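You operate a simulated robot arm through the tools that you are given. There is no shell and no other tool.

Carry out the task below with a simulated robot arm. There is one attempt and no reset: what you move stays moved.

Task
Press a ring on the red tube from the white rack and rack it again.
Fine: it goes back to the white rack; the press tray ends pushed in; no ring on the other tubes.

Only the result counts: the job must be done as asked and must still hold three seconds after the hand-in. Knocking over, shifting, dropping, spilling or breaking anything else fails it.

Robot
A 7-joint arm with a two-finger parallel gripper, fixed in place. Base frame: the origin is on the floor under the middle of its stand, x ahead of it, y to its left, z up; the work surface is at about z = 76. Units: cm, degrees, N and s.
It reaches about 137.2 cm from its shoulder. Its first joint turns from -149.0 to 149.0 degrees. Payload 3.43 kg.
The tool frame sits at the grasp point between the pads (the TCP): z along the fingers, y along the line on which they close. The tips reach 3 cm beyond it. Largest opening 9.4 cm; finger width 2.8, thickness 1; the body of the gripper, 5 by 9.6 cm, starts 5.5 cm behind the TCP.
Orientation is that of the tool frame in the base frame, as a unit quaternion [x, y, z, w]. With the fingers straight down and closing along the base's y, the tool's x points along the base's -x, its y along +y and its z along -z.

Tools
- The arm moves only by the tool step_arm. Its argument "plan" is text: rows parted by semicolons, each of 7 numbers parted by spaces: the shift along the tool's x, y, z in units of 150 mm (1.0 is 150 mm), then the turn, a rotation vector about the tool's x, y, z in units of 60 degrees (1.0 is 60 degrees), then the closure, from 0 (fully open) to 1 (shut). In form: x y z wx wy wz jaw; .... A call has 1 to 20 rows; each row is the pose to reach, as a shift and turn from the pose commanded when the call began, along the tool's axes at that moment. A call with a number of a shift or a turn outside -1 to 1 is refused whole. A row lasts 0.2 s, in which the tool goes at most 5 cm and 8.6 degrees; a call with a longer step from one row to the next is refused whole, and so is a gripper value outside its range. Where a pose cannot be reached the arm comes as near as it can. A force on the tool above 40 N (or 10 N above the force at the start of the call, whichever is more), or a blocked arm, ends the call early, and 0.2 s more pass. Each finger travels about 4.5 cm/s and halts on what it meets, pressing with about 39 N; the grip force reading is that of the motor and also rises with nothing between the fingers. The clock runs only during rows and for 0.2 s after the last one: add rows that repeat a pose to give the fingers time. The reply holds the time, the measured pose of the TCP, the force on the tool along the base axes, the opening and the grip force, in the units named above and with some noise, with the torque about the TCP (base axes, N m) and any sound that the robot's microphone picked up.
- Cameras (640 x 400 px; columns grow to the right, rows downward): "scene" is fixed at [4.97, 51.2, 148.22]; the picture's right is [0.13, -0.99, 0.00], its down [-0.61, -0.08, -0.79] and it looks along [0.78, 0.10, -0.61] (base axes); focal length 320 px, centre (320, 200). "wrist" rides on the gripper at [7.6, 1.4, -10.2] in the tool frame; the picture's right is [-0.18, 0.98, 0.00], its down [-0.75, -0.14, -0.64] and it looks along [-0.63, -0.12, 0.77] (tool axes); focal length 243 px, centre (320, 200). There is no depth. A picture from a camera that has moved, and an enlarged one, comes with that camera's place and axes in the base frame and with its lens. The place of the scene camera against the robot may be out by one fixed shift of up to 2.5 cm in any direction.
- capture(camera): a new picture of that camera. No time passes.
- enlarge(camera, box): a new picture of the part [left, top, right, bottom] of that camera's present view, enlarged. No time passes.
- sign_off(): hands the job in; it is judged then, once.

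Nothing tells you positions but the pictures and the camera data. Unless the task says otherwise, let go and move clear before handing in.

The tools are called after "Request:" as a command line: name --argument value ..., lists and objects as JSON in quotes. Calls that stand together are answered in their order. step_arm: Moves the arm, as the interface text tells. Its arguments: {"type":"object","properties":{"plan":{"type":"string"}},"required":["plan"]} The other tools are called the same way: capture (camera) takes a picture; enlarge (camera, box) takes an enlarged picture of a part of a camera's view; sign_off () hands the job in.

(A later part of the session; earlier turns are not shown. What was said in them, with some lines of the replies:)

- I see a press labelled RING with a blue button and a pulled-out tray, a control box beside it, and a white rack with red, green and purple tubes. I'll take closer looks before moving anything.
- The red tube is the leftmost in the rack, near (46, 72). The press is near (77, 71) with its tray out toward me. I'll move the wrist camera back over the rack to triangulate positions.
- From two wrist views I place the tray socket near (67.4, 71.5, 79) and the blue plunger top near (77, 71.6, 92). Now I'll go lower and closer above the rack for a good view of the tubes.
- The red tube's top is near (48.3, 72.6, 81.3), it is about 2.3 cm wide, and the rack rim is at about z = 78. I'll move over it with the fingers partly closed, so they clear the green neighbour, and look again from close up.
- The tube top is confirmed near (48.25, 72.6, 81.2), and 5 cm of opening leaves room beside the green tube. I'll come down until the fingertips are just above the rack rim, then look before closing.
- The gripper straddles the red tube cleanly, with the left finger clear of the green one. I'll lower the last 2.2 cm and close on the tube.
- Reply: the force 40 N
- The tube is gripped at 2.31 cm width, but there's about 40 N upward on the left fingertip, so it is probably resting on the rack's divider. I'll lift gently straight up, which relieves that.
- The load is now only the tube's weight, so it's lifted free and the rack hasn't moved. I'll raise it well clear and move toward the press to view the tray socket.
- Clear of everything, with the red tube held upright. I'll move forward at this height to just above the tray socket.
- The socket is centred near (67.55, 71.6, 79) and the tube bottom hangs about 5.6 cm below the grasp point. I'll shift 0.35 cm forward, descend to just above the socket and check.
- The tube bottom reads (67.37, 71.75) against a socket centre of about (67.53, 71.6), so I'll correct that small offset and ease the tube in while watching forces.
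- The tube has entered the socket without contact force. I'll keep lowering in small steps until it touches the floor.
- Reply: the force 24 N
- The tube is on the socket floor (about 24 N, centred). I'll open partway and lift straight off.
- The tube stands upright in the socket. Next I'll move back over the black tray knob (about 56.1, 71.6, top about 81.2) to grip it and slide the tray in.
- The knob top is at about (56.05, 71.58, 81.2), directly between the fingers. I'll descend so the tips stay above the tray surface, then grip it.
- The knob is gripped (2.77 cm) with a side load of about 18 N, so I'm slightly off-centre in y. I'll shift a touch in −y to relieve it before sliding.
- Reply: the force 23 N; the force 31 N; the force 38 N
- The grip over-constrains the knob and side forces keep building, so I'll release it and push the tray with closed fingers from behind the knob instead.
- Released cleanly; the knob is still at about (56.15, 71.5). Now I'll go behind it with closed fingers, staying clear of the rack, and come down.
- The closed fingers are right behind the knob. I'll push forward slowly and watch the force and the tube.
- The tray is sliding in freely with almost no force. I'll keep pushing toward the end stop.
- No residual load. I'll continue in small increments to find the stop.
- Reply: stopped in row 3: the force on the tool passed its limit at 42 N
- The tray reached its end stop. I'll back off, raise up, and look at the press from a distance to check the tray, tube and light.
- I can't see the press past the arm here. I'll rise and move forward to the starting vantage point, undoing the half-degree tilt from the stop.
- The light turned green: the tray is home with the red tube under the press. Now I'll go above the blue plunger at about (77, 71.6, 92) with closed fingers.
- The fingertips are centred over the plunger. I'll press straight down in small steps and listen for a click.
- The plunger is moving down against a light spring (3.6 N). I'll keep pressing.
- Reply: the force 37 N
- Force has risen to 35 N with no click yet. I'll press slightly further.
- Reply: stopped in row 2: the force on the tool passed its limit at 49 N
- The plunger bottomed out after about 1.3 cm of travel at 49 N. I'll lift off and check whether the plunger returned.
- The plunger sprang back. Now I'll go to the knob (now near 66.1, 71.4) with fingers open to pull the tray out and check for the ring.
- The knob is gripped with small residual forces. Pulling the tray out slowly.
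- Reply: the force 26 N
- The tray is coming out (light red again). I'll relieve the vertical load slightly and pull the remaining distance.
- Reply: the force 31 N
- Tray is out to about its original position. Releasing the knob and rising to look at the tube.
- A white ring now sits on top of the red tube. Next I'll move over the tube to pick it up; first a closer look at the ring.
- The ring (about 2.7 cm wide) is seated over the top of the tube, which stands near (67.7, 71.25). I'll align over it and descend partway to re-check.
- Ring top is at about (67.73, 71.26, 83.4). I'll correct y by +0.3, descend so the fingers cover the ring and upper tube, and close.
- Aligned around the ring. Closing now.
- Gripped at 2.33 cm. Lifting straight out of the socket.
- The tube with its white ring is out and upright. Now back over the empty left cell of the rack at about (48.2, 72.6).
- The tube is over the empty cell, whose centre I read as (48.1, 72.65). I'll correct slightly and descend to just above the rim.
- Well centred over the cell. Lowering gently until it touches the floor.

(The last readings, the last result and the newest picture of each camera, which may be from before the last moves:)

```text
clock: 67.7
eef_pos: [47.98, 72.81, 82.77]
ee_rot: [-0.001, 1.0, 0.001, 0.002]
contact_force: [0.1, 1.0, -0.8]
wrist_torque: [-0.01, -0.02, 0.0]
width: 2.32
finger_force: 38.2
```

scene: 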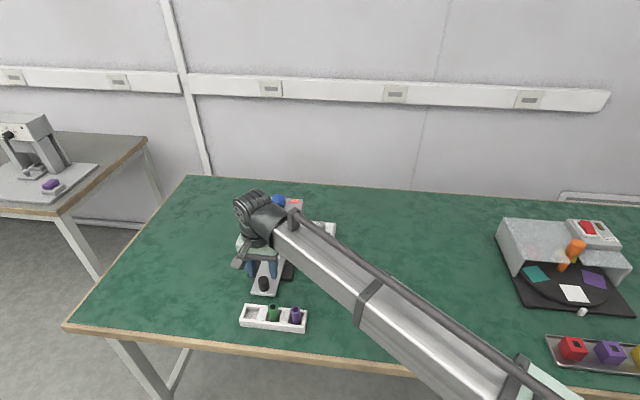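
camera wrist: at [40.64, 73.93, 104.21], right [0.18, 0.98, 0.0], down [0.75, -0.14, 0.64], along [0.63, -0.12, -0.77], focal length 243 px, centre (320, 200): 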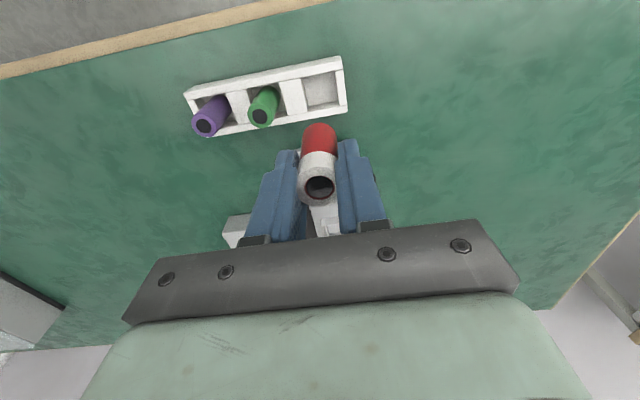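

Request:
step_arm --plan "0 0 0.01 0 0 0 0.8; 0 0 0.02 0 0 0 0.8; 0 0 0.03 0 0 0 0.8; 0 0 0.03 0 0 0 0.8"

Request:
enlarge --camera "wrist" --box '[180, 40, 460, 215]'

```text
clock: 68.7
eef_pos: [48.17, 72.79, 82.34]
ee_rot: [-0.001, 1.0, 0.001, 0.002]
contact_force: [0.1, -0.5, -0.1]
wrist_torque: [-0.02, 0.01, -0.02]
width: 2.31
finger_force: 39.3
```

```text
2.29 times, centred on (320, 128) of wrist
camera zoom: at [40.5, 74.21, 92.56], right [0.18, 0.98, 0.0], down [0.75, -0.14, 0.64], along [0.63, -0.12, -0.77], focal length 555 px, centre (320, 366)
```

zoom: 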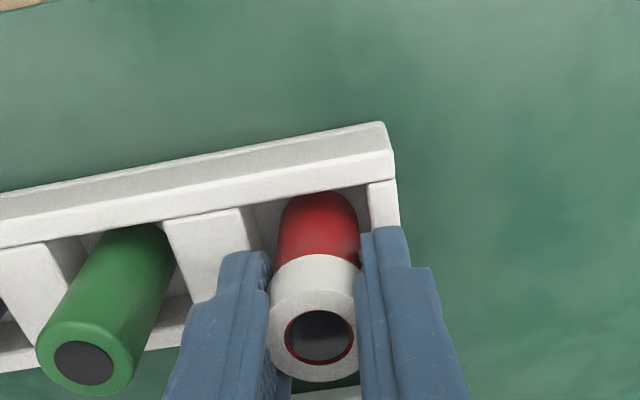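

Request:
step_arm --plan "0 0 0.008 0 0 0 0.8; 0 0 0.015 0 0 0 0.8; 0 0 0.015 0 0 0 0.8"

```text
clock: 69.5
eef_pos: [48.25, 72.75, 82.11]
ee_rot: [-0.001, 1.0, 0.0, 0.002]
contact_force: [-0.8, -0.5, -0.9]
wrist_torque: [0.0, -0.06, -0.02]
width: 2.3
finger_force: 39.1
```

Request:
step_arm --plan "0 0 0.005 0 0 0 0.8; 0 0 0.01 0 0 0 0.8; 0 0 0.01 0 0 0 0.8"

```text
clock: 70.3
eef_pos: [48.18, 72.69, 81.99]
ee_rot: [-0.002, 1.0, 0.0, 0.002]
contact_force: [0.0, -0.8, 2.1]
wrist_torque: [-0.07, 0.01, 0.0]
width: 2.32
finger_force: 39.0
```

Request:
step_arm --plan "0 0 0.005 0 0 0 0.8; 0 0 0.005 0 0 0 0.8"

Request:
enlarge --camera "wrist" --box '[180, 40, 460, 215]'

Request:
enlarge --camera "scene" --box '[200, 240, 328, 340]'

```text
clock: 70.9
eef_pos: [48.27, 72.66, 82.06]
ee_rot: [-0.002, 1.0, 0.001, 0.0]
contact_force: [-2.4, 0.7, 12.4]
wrist_torque: [0.01, 0.2, -0.02]
width: 2.33
finger_force: 38.8
```

```text
2.29 times, centred on (320, 128) of wrist
camera zoom: at [40.56, 74.11, 92.25], right [0.18, 0.98, 0.0], down [0.75, -0.14, 0.64], along [0.63, -0.12, -0.77], focal length 555 px, centre (320, 366)
```

zoom: 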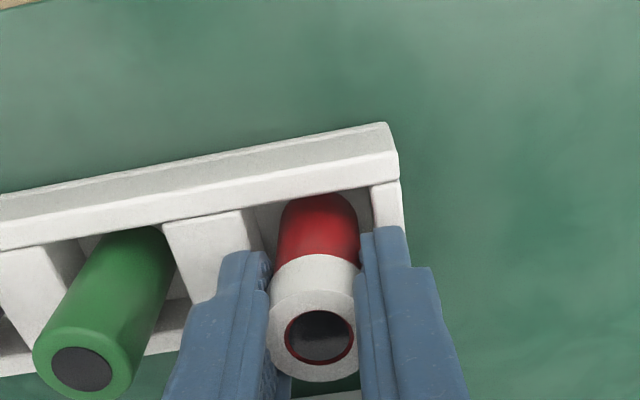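

```text
4.00 times, centred on (264, 290) of scene
camera zoom: at [4.97, 51.2, 148.22], right [0.13, -0.99, 0.0], down [-0.61, -0.08, -0.79], along [0.78, 0.1, -0.61], focal length 1279 px, centre (544, -160)
```

zoom: 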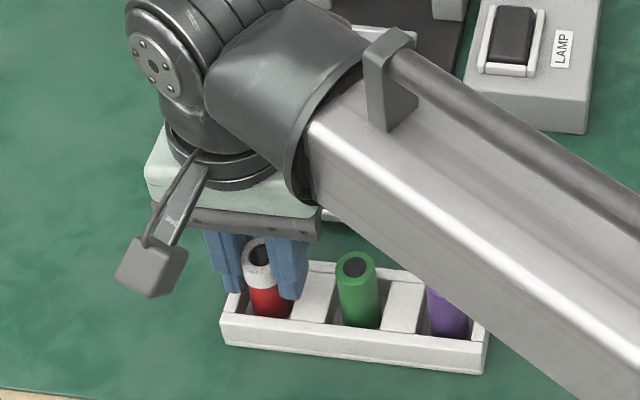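

The tube is seated (about 12 N, centred). I'll open just enough and lift straight off.

Request:
step_arm --plan "0 0 -0.008 0 0 0 0.72; 0 0 -0.008 0 0 0 0.62; 0 0 -0.008 0 0 0 0.52; 0 0 -0.008 0 0 0 0.5; 0 0 -0.008 0 0 0 0.5; 0 0 -0.06 0 0 0 0.5; 0 0 -0.15 0 0 0 0.5; 0 0 -0.3 0 0 0 0.5; 0 0 -0.5 0 0 0 0.5; 0 0 -0.7 0 0 0 0.5; 0 0 -0.7 0 0 0 0.5"

Request:
capture --camera "wrist"

Request:
enlarge --camera "scene" --box '[200, 240, 328, 340]'

```text
clock: 73.3
eef_pos: [48.03, 72.7, 92.43]
ee_rot: [-0.001, 1.0, 0.001, 0.001]
contact_force: [0.0, 1.4, 0.5]
wrist_torque: [-0.01, 0.0, -0.02]
width: 4.72
finger_force: 0.0
```

```text
taken
camera wrist: at [40.34, 74.15, 102.66], right [0.18, 0.98, 0.0], down [0.75, -0.14, 0.64], along [0.63, -0.12, -0.77], focal length 243 px, centre (320, 200)
```

wrist: 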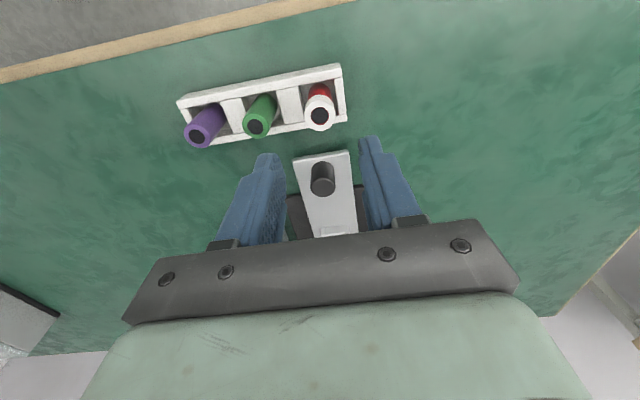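

```text
4.00 times, centred on (264, 290) of scene
camera zoom: at [4.97, 51.2, 148.22], right [0.13, -0.99, 0.0], down [-0.61, -0.08, -0.79], along [0.78, 0.1, -0.61], focal length 1279 px, centre (544, -160)
```

zoom: 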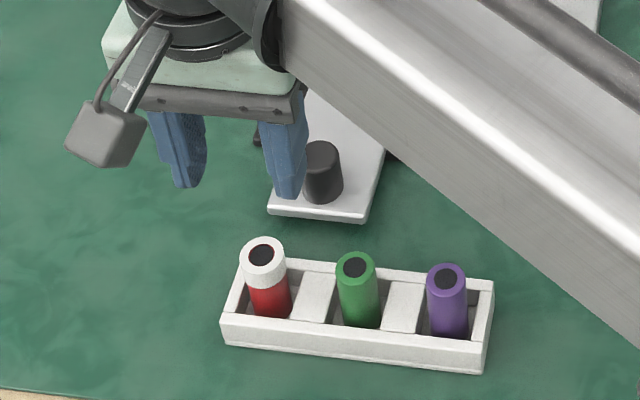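

The ringed red tube stands in its cell and the other tubes are untouched. Last job: go behind the knob with closed fingers and push the empty tray in.

Request:
step_arm --plan "-0.1 -0.03 0 0 0 0 0.7; -0.2 -0.05 0 0 0 0 0.85; -0.317 -0.077 0 0 0 0 1; -0.317 -0.077 0 0 0 0 1; -0.317 -0.077 0.15 0 0 0 1; -0.317 -0.077 0.3 0 0 0 1; -0.317 -0.077 0.42 0 0 0 1; -0.317 -0.077 0.42 0 0 0 1"

Request:
capture --camera "wrist"

Request:
enlarge --camera "scene" --box '[200, 220, 328, 340]'

```text
clock: 75.1
eef_pos: [52.95, 71.54, 85.89]
ee_rot: [-0.001, 1.0, 0.001, 0.001]
contact_force: [-0.1, 0.2, 0.4]
wrist_torque: [-0.02, 0.03, 0.0]
width: 0.04
finger_force: 33.3
```

```text
taken
camera wrist: at [45.36, 73.04, 96.14], right [0.18, 0.98, 0.0], down [0.75, -0.14, 0.64], along [0.63, -0.12, -0.77], focal length 243 px, centre (320, 200)
```

wrist: 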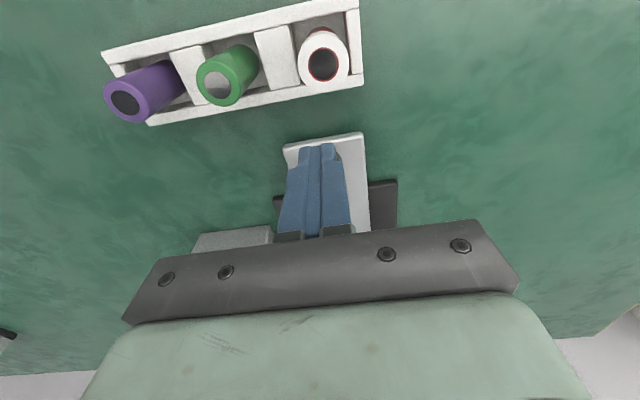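

```text
3.33 times, centred on (264, 280) of scene
camera zoom: at [4.97, 51.2, 148.22], right [0.13, -0.99, 0.0], down [-0.61, -0.08, -0.79], along [0.78, 0.1, -0.61], focal length 1066 px, centre (507, -67)
```

zoom: 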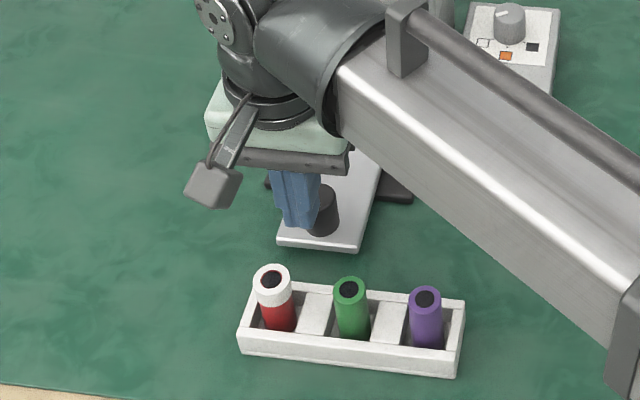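

Request:
step_arm --plan "0.005 0 0.1 0 0 0 1; 0.005 0 0.2 0 0 0 1; 0.005 0 0.265 0 0 0 1; 0.005 0 0.265 0 0 0 1; -0.03 0 0.265 0 0 0 1; -0.07 0 0.265 0 0 0 1; -0.11 0 0.265 0 0 0 1; -0.15 0 0.265 0 0 0 1; -0.19 0 0.265 0 0 0 1; -0.23 0 0.265 0 0 0 1; -0.27 0 0.265 0 0 0 1; -0.31 0 0.265 0 0 0 1; -0.35 0 0.265 0 0 0 1; -0.39 0 0.265 0 0 0 1; -0.43 0 0.265 0 0 0 1; -0.47 0 0.265 0 0 0 1; -0.51 0 0.265 0 0 0 1; -0.55 0 0.265 0 0 0 1; -0.58 0 0.265 0 0 0 1; -0.58 0 0.265 0 0 0 1"

Request:
capture --camera "wrist"

Request:
capture --camera "scene"

```text
clock: 79.3
eef_pos: [61.72, 71.56, 82.23]
ee_rot: [-0.002, 1.0, 0.0, 0.002]
contact_force: [0.1, -0.5, 0.5]
wrist_torque: [0.01, 0.01, 0.06]
width: 0.0
finger_force: 33.1
```

```text
taken
camera wrist: at [54.11, 73.04, 92.45], right [0.18, 0.98, 0.0], down [0.75, -0.14, 0.64], along [0.63, -0.12, -0.77], focal length 243 px, centre (320, 200)
```

wrist: 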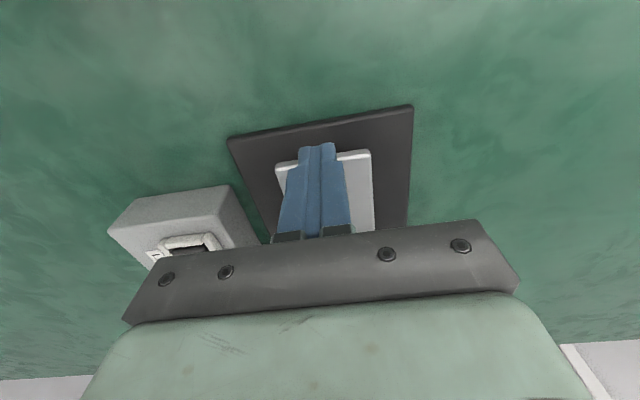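

```text
taken
```

scene: 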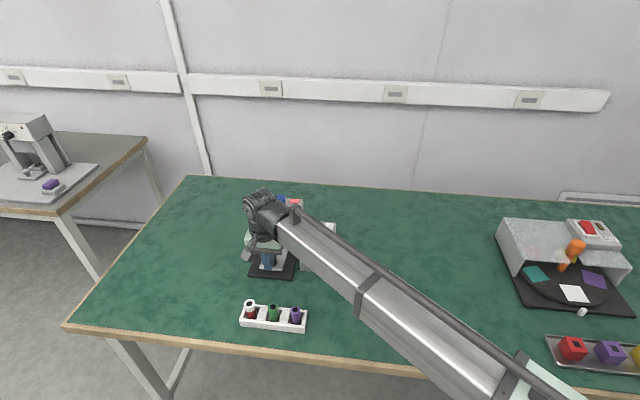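

Sliding freely; about 1.5 cm to go to the stop.

Request:
step_arm --plan "-0.02 0 0 0 0 0 1; -0.04 0 0 0 0 0 1; -0.06 0 0 0 0 0 1; -0.08 0 0 0 0 0 1; -0.095 0 0 0 0 0 1; -0.1 0 0 0 0 0 1; -0.1 0 0 0 0 0 1"

```text
clock: 80.9
eef_pos: [63.08, 71.54, 82.29]
ee_rot: [-0.001, 1.0, 0.001, 0.001]
contact_force: [0.4, 0.3, -0.2]
wrist_torque: [0.01, -0.02, 0.02]
width: 0.01
finger_force: 33.1
```

Request:
step_arm --plan "-0.008 0 0 0 0 0 1; -0.016 0 0 0 0 0 1; -0.016 0 0 0 0 0 1"

Request:
enlarge --camera "scene" --box '[230, 180, 330, 260]'

```text
clock: 81.7
eef_pos: [63.14, 71.54, 82.29]
ee_rot: [-0.001, 1.0, 0.001, 0.001]
contact_force: [-5.8, -1.8, -2.1]
wrist_torque: [-0.03, 0.23, 0.01]
width: 0.02
finger_force: 33.1
```

```text
5.00 times, centred on (280, 220) of scene
camera zoom: at [4.97, 51.2, 148.22], right [0.13, -0.99, 0.0], down [-0.61, -0.08, -0.79], along [0.78, 0.1, -0.61], focal length 1599 px, centre (520, 100)
```

zoom: 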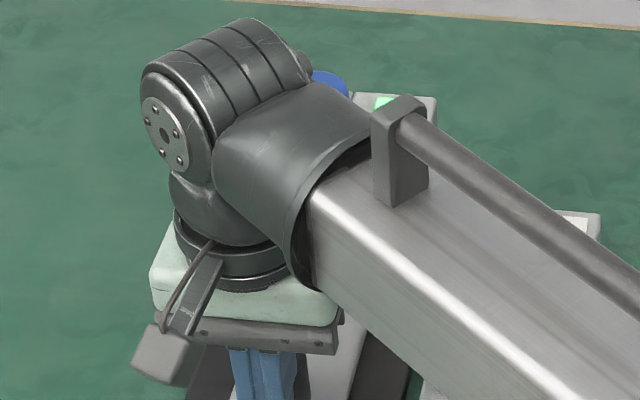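

Contact with the end stop and the light is green again. One slight nudge to be sure, then I'll back off and rise clear.

Request:
step_arm --plan "-0.006 0 0 0 0 0 1; -0.006 0 0 0 0 0 1"

Request:
step_arm --plan "0.05 0 0 0 0 0 1; 0.12 0 0 0 0 0 1; 0.15 0 -0.2 0 0 0 1; 0.15 0 -0.4 0 0 0 1; 0.15 0 -0.65 0 0 0 1; 0.15 0 -0.9 0 0 0 1; 0.15 0 -1.0 0 0 0 1; 0.15 0 -1.0 0 0 0 1"

Request:
step_arm --plan "0 0 -0.25 0 0 0 1; 0 0 -0.5 0 0 0 1; -0.2 0 -0.75 0 0 0 1; -0.4 0 -0.95 0 0 0 1; -0.55 0 -1.0 0 0 0 0.8; -0.55 0 -1.0 0 0 0 0.6; -0.55 0 -1.0 0 0 0 0.5"

Request:
capture --camera "scene"

Request:
enlarge --camera "scene" --box '[220, 180, 348, 260]'

Request:
enlarge --camera "scene" --box '[220, 260, 348, 340]'

Request:
capture --camera "wrist"

```text
clock: 82.3
eef_pos: [63.33, 71.55, 82.27]
ee_rot: [-0.003, 1.0, -0.001, 0.0]
contact_force: [-13.8, -1.4, -2.6]
wrist_torque: [-0.11, 0.49, -0.03]
width: 0.0
finger_force: 32.4
```

```text
clock: 84.1
eef_pos: [61.0, 71.49, 96.93]
ee_rot: [-0.001, 1.0, 0.0, 0.001]
contact_force: [0.4, -0.7, -0.1]
wrist_torque: [0.0, 0.0, 0.01]
width: 0.0
finger_force: 33.3
```

```text
clock: 85.7
eef_pos: [69.68, 71.23, 111.93]
ee_rot: [-0.001, 1.0, 0.001, 0.001]
contact_force: [-0.3, 0.0, 0.3]
wrist_torque: [-0.02, -0.02, -0.01]
width: 4.68
finger_force: 0.1
```

```text
taken
```

scene: 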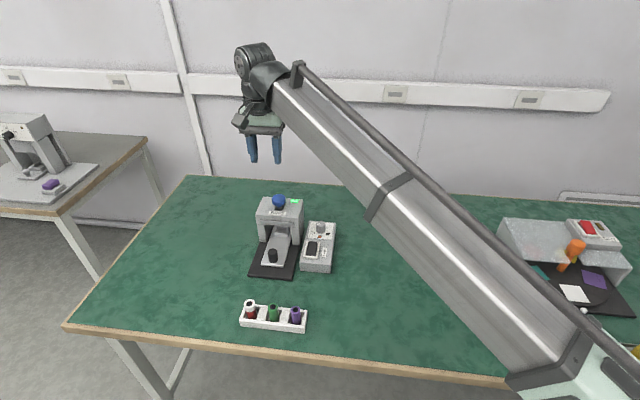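

```text
5.00 times, centred on (284, 220) of scene
camera zoom: at [4.97, 51.2, 148.22], right [0.13, -0.99, 0.0], down [-0.61, -0.08, -0.79], along [0.78, 0.1, -0.61], focal length 1599 px, centre (500, 100)
```

zoom: 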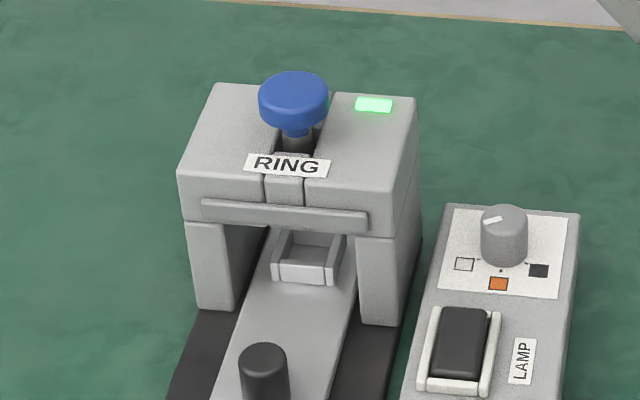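

```text
5.00 times, centred on (284, 300) of scene
camera zoom: at [4.97, 51.2, 148.22], right [0.13, -0.99, 0.0], down [-0.61, -0.08, -0.79], along [0.78, 0.1, -0.61], focal length 1599 px, centre (500, -300)
```

zoom: 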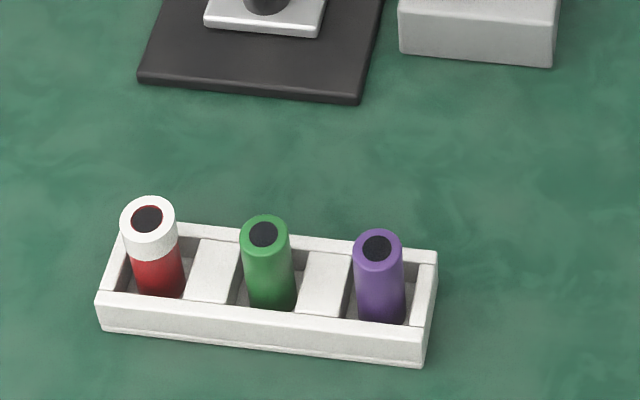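

```text
taken
camera wrist: at [61.98, 72.7, 122.21], right [0.18, 0.98, 0.0], down [0.75, -0.14, 0.64], along [0.63, -0.12, -0.77], focal length 243 px, centre (320, 200)
```

wrist: 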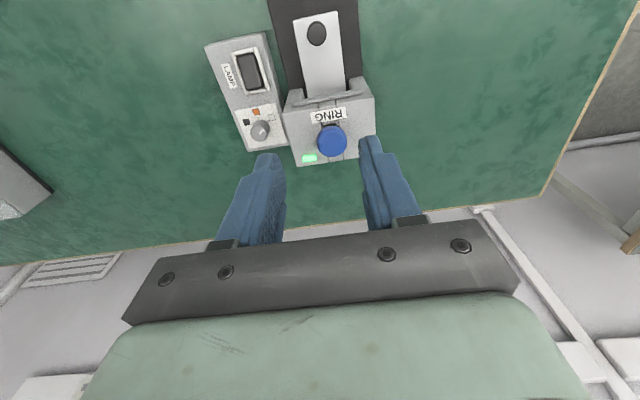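

The job looks complete. The red tube stands in its original cell of the white rack with a white ring on top, and the green and purple tubes have no ring. The empty tray is fully in with the light green, and the arm is clear. Handing in.

Request:
sign_off

```text
The job is handed in.
```

The red tube now has a white ring pressed on and is back in its original cell of the white rack. The green and purple tubes have no rings, and the press tray is fully pushed in with its light green. I let go, moved the arm clear and handed the job in; no verdict has come back yet.

- **Ring colour:** it came out white, which seems to match the dial on the box beside the press. You didn't name a colour, so I left the dial alone.
- **Force on the rack:** when I first gripped the tube, a fingertip pressed on the rack's divider with about 40 N. Comparing pictures from before and after, I see no shift in the rack or the press.
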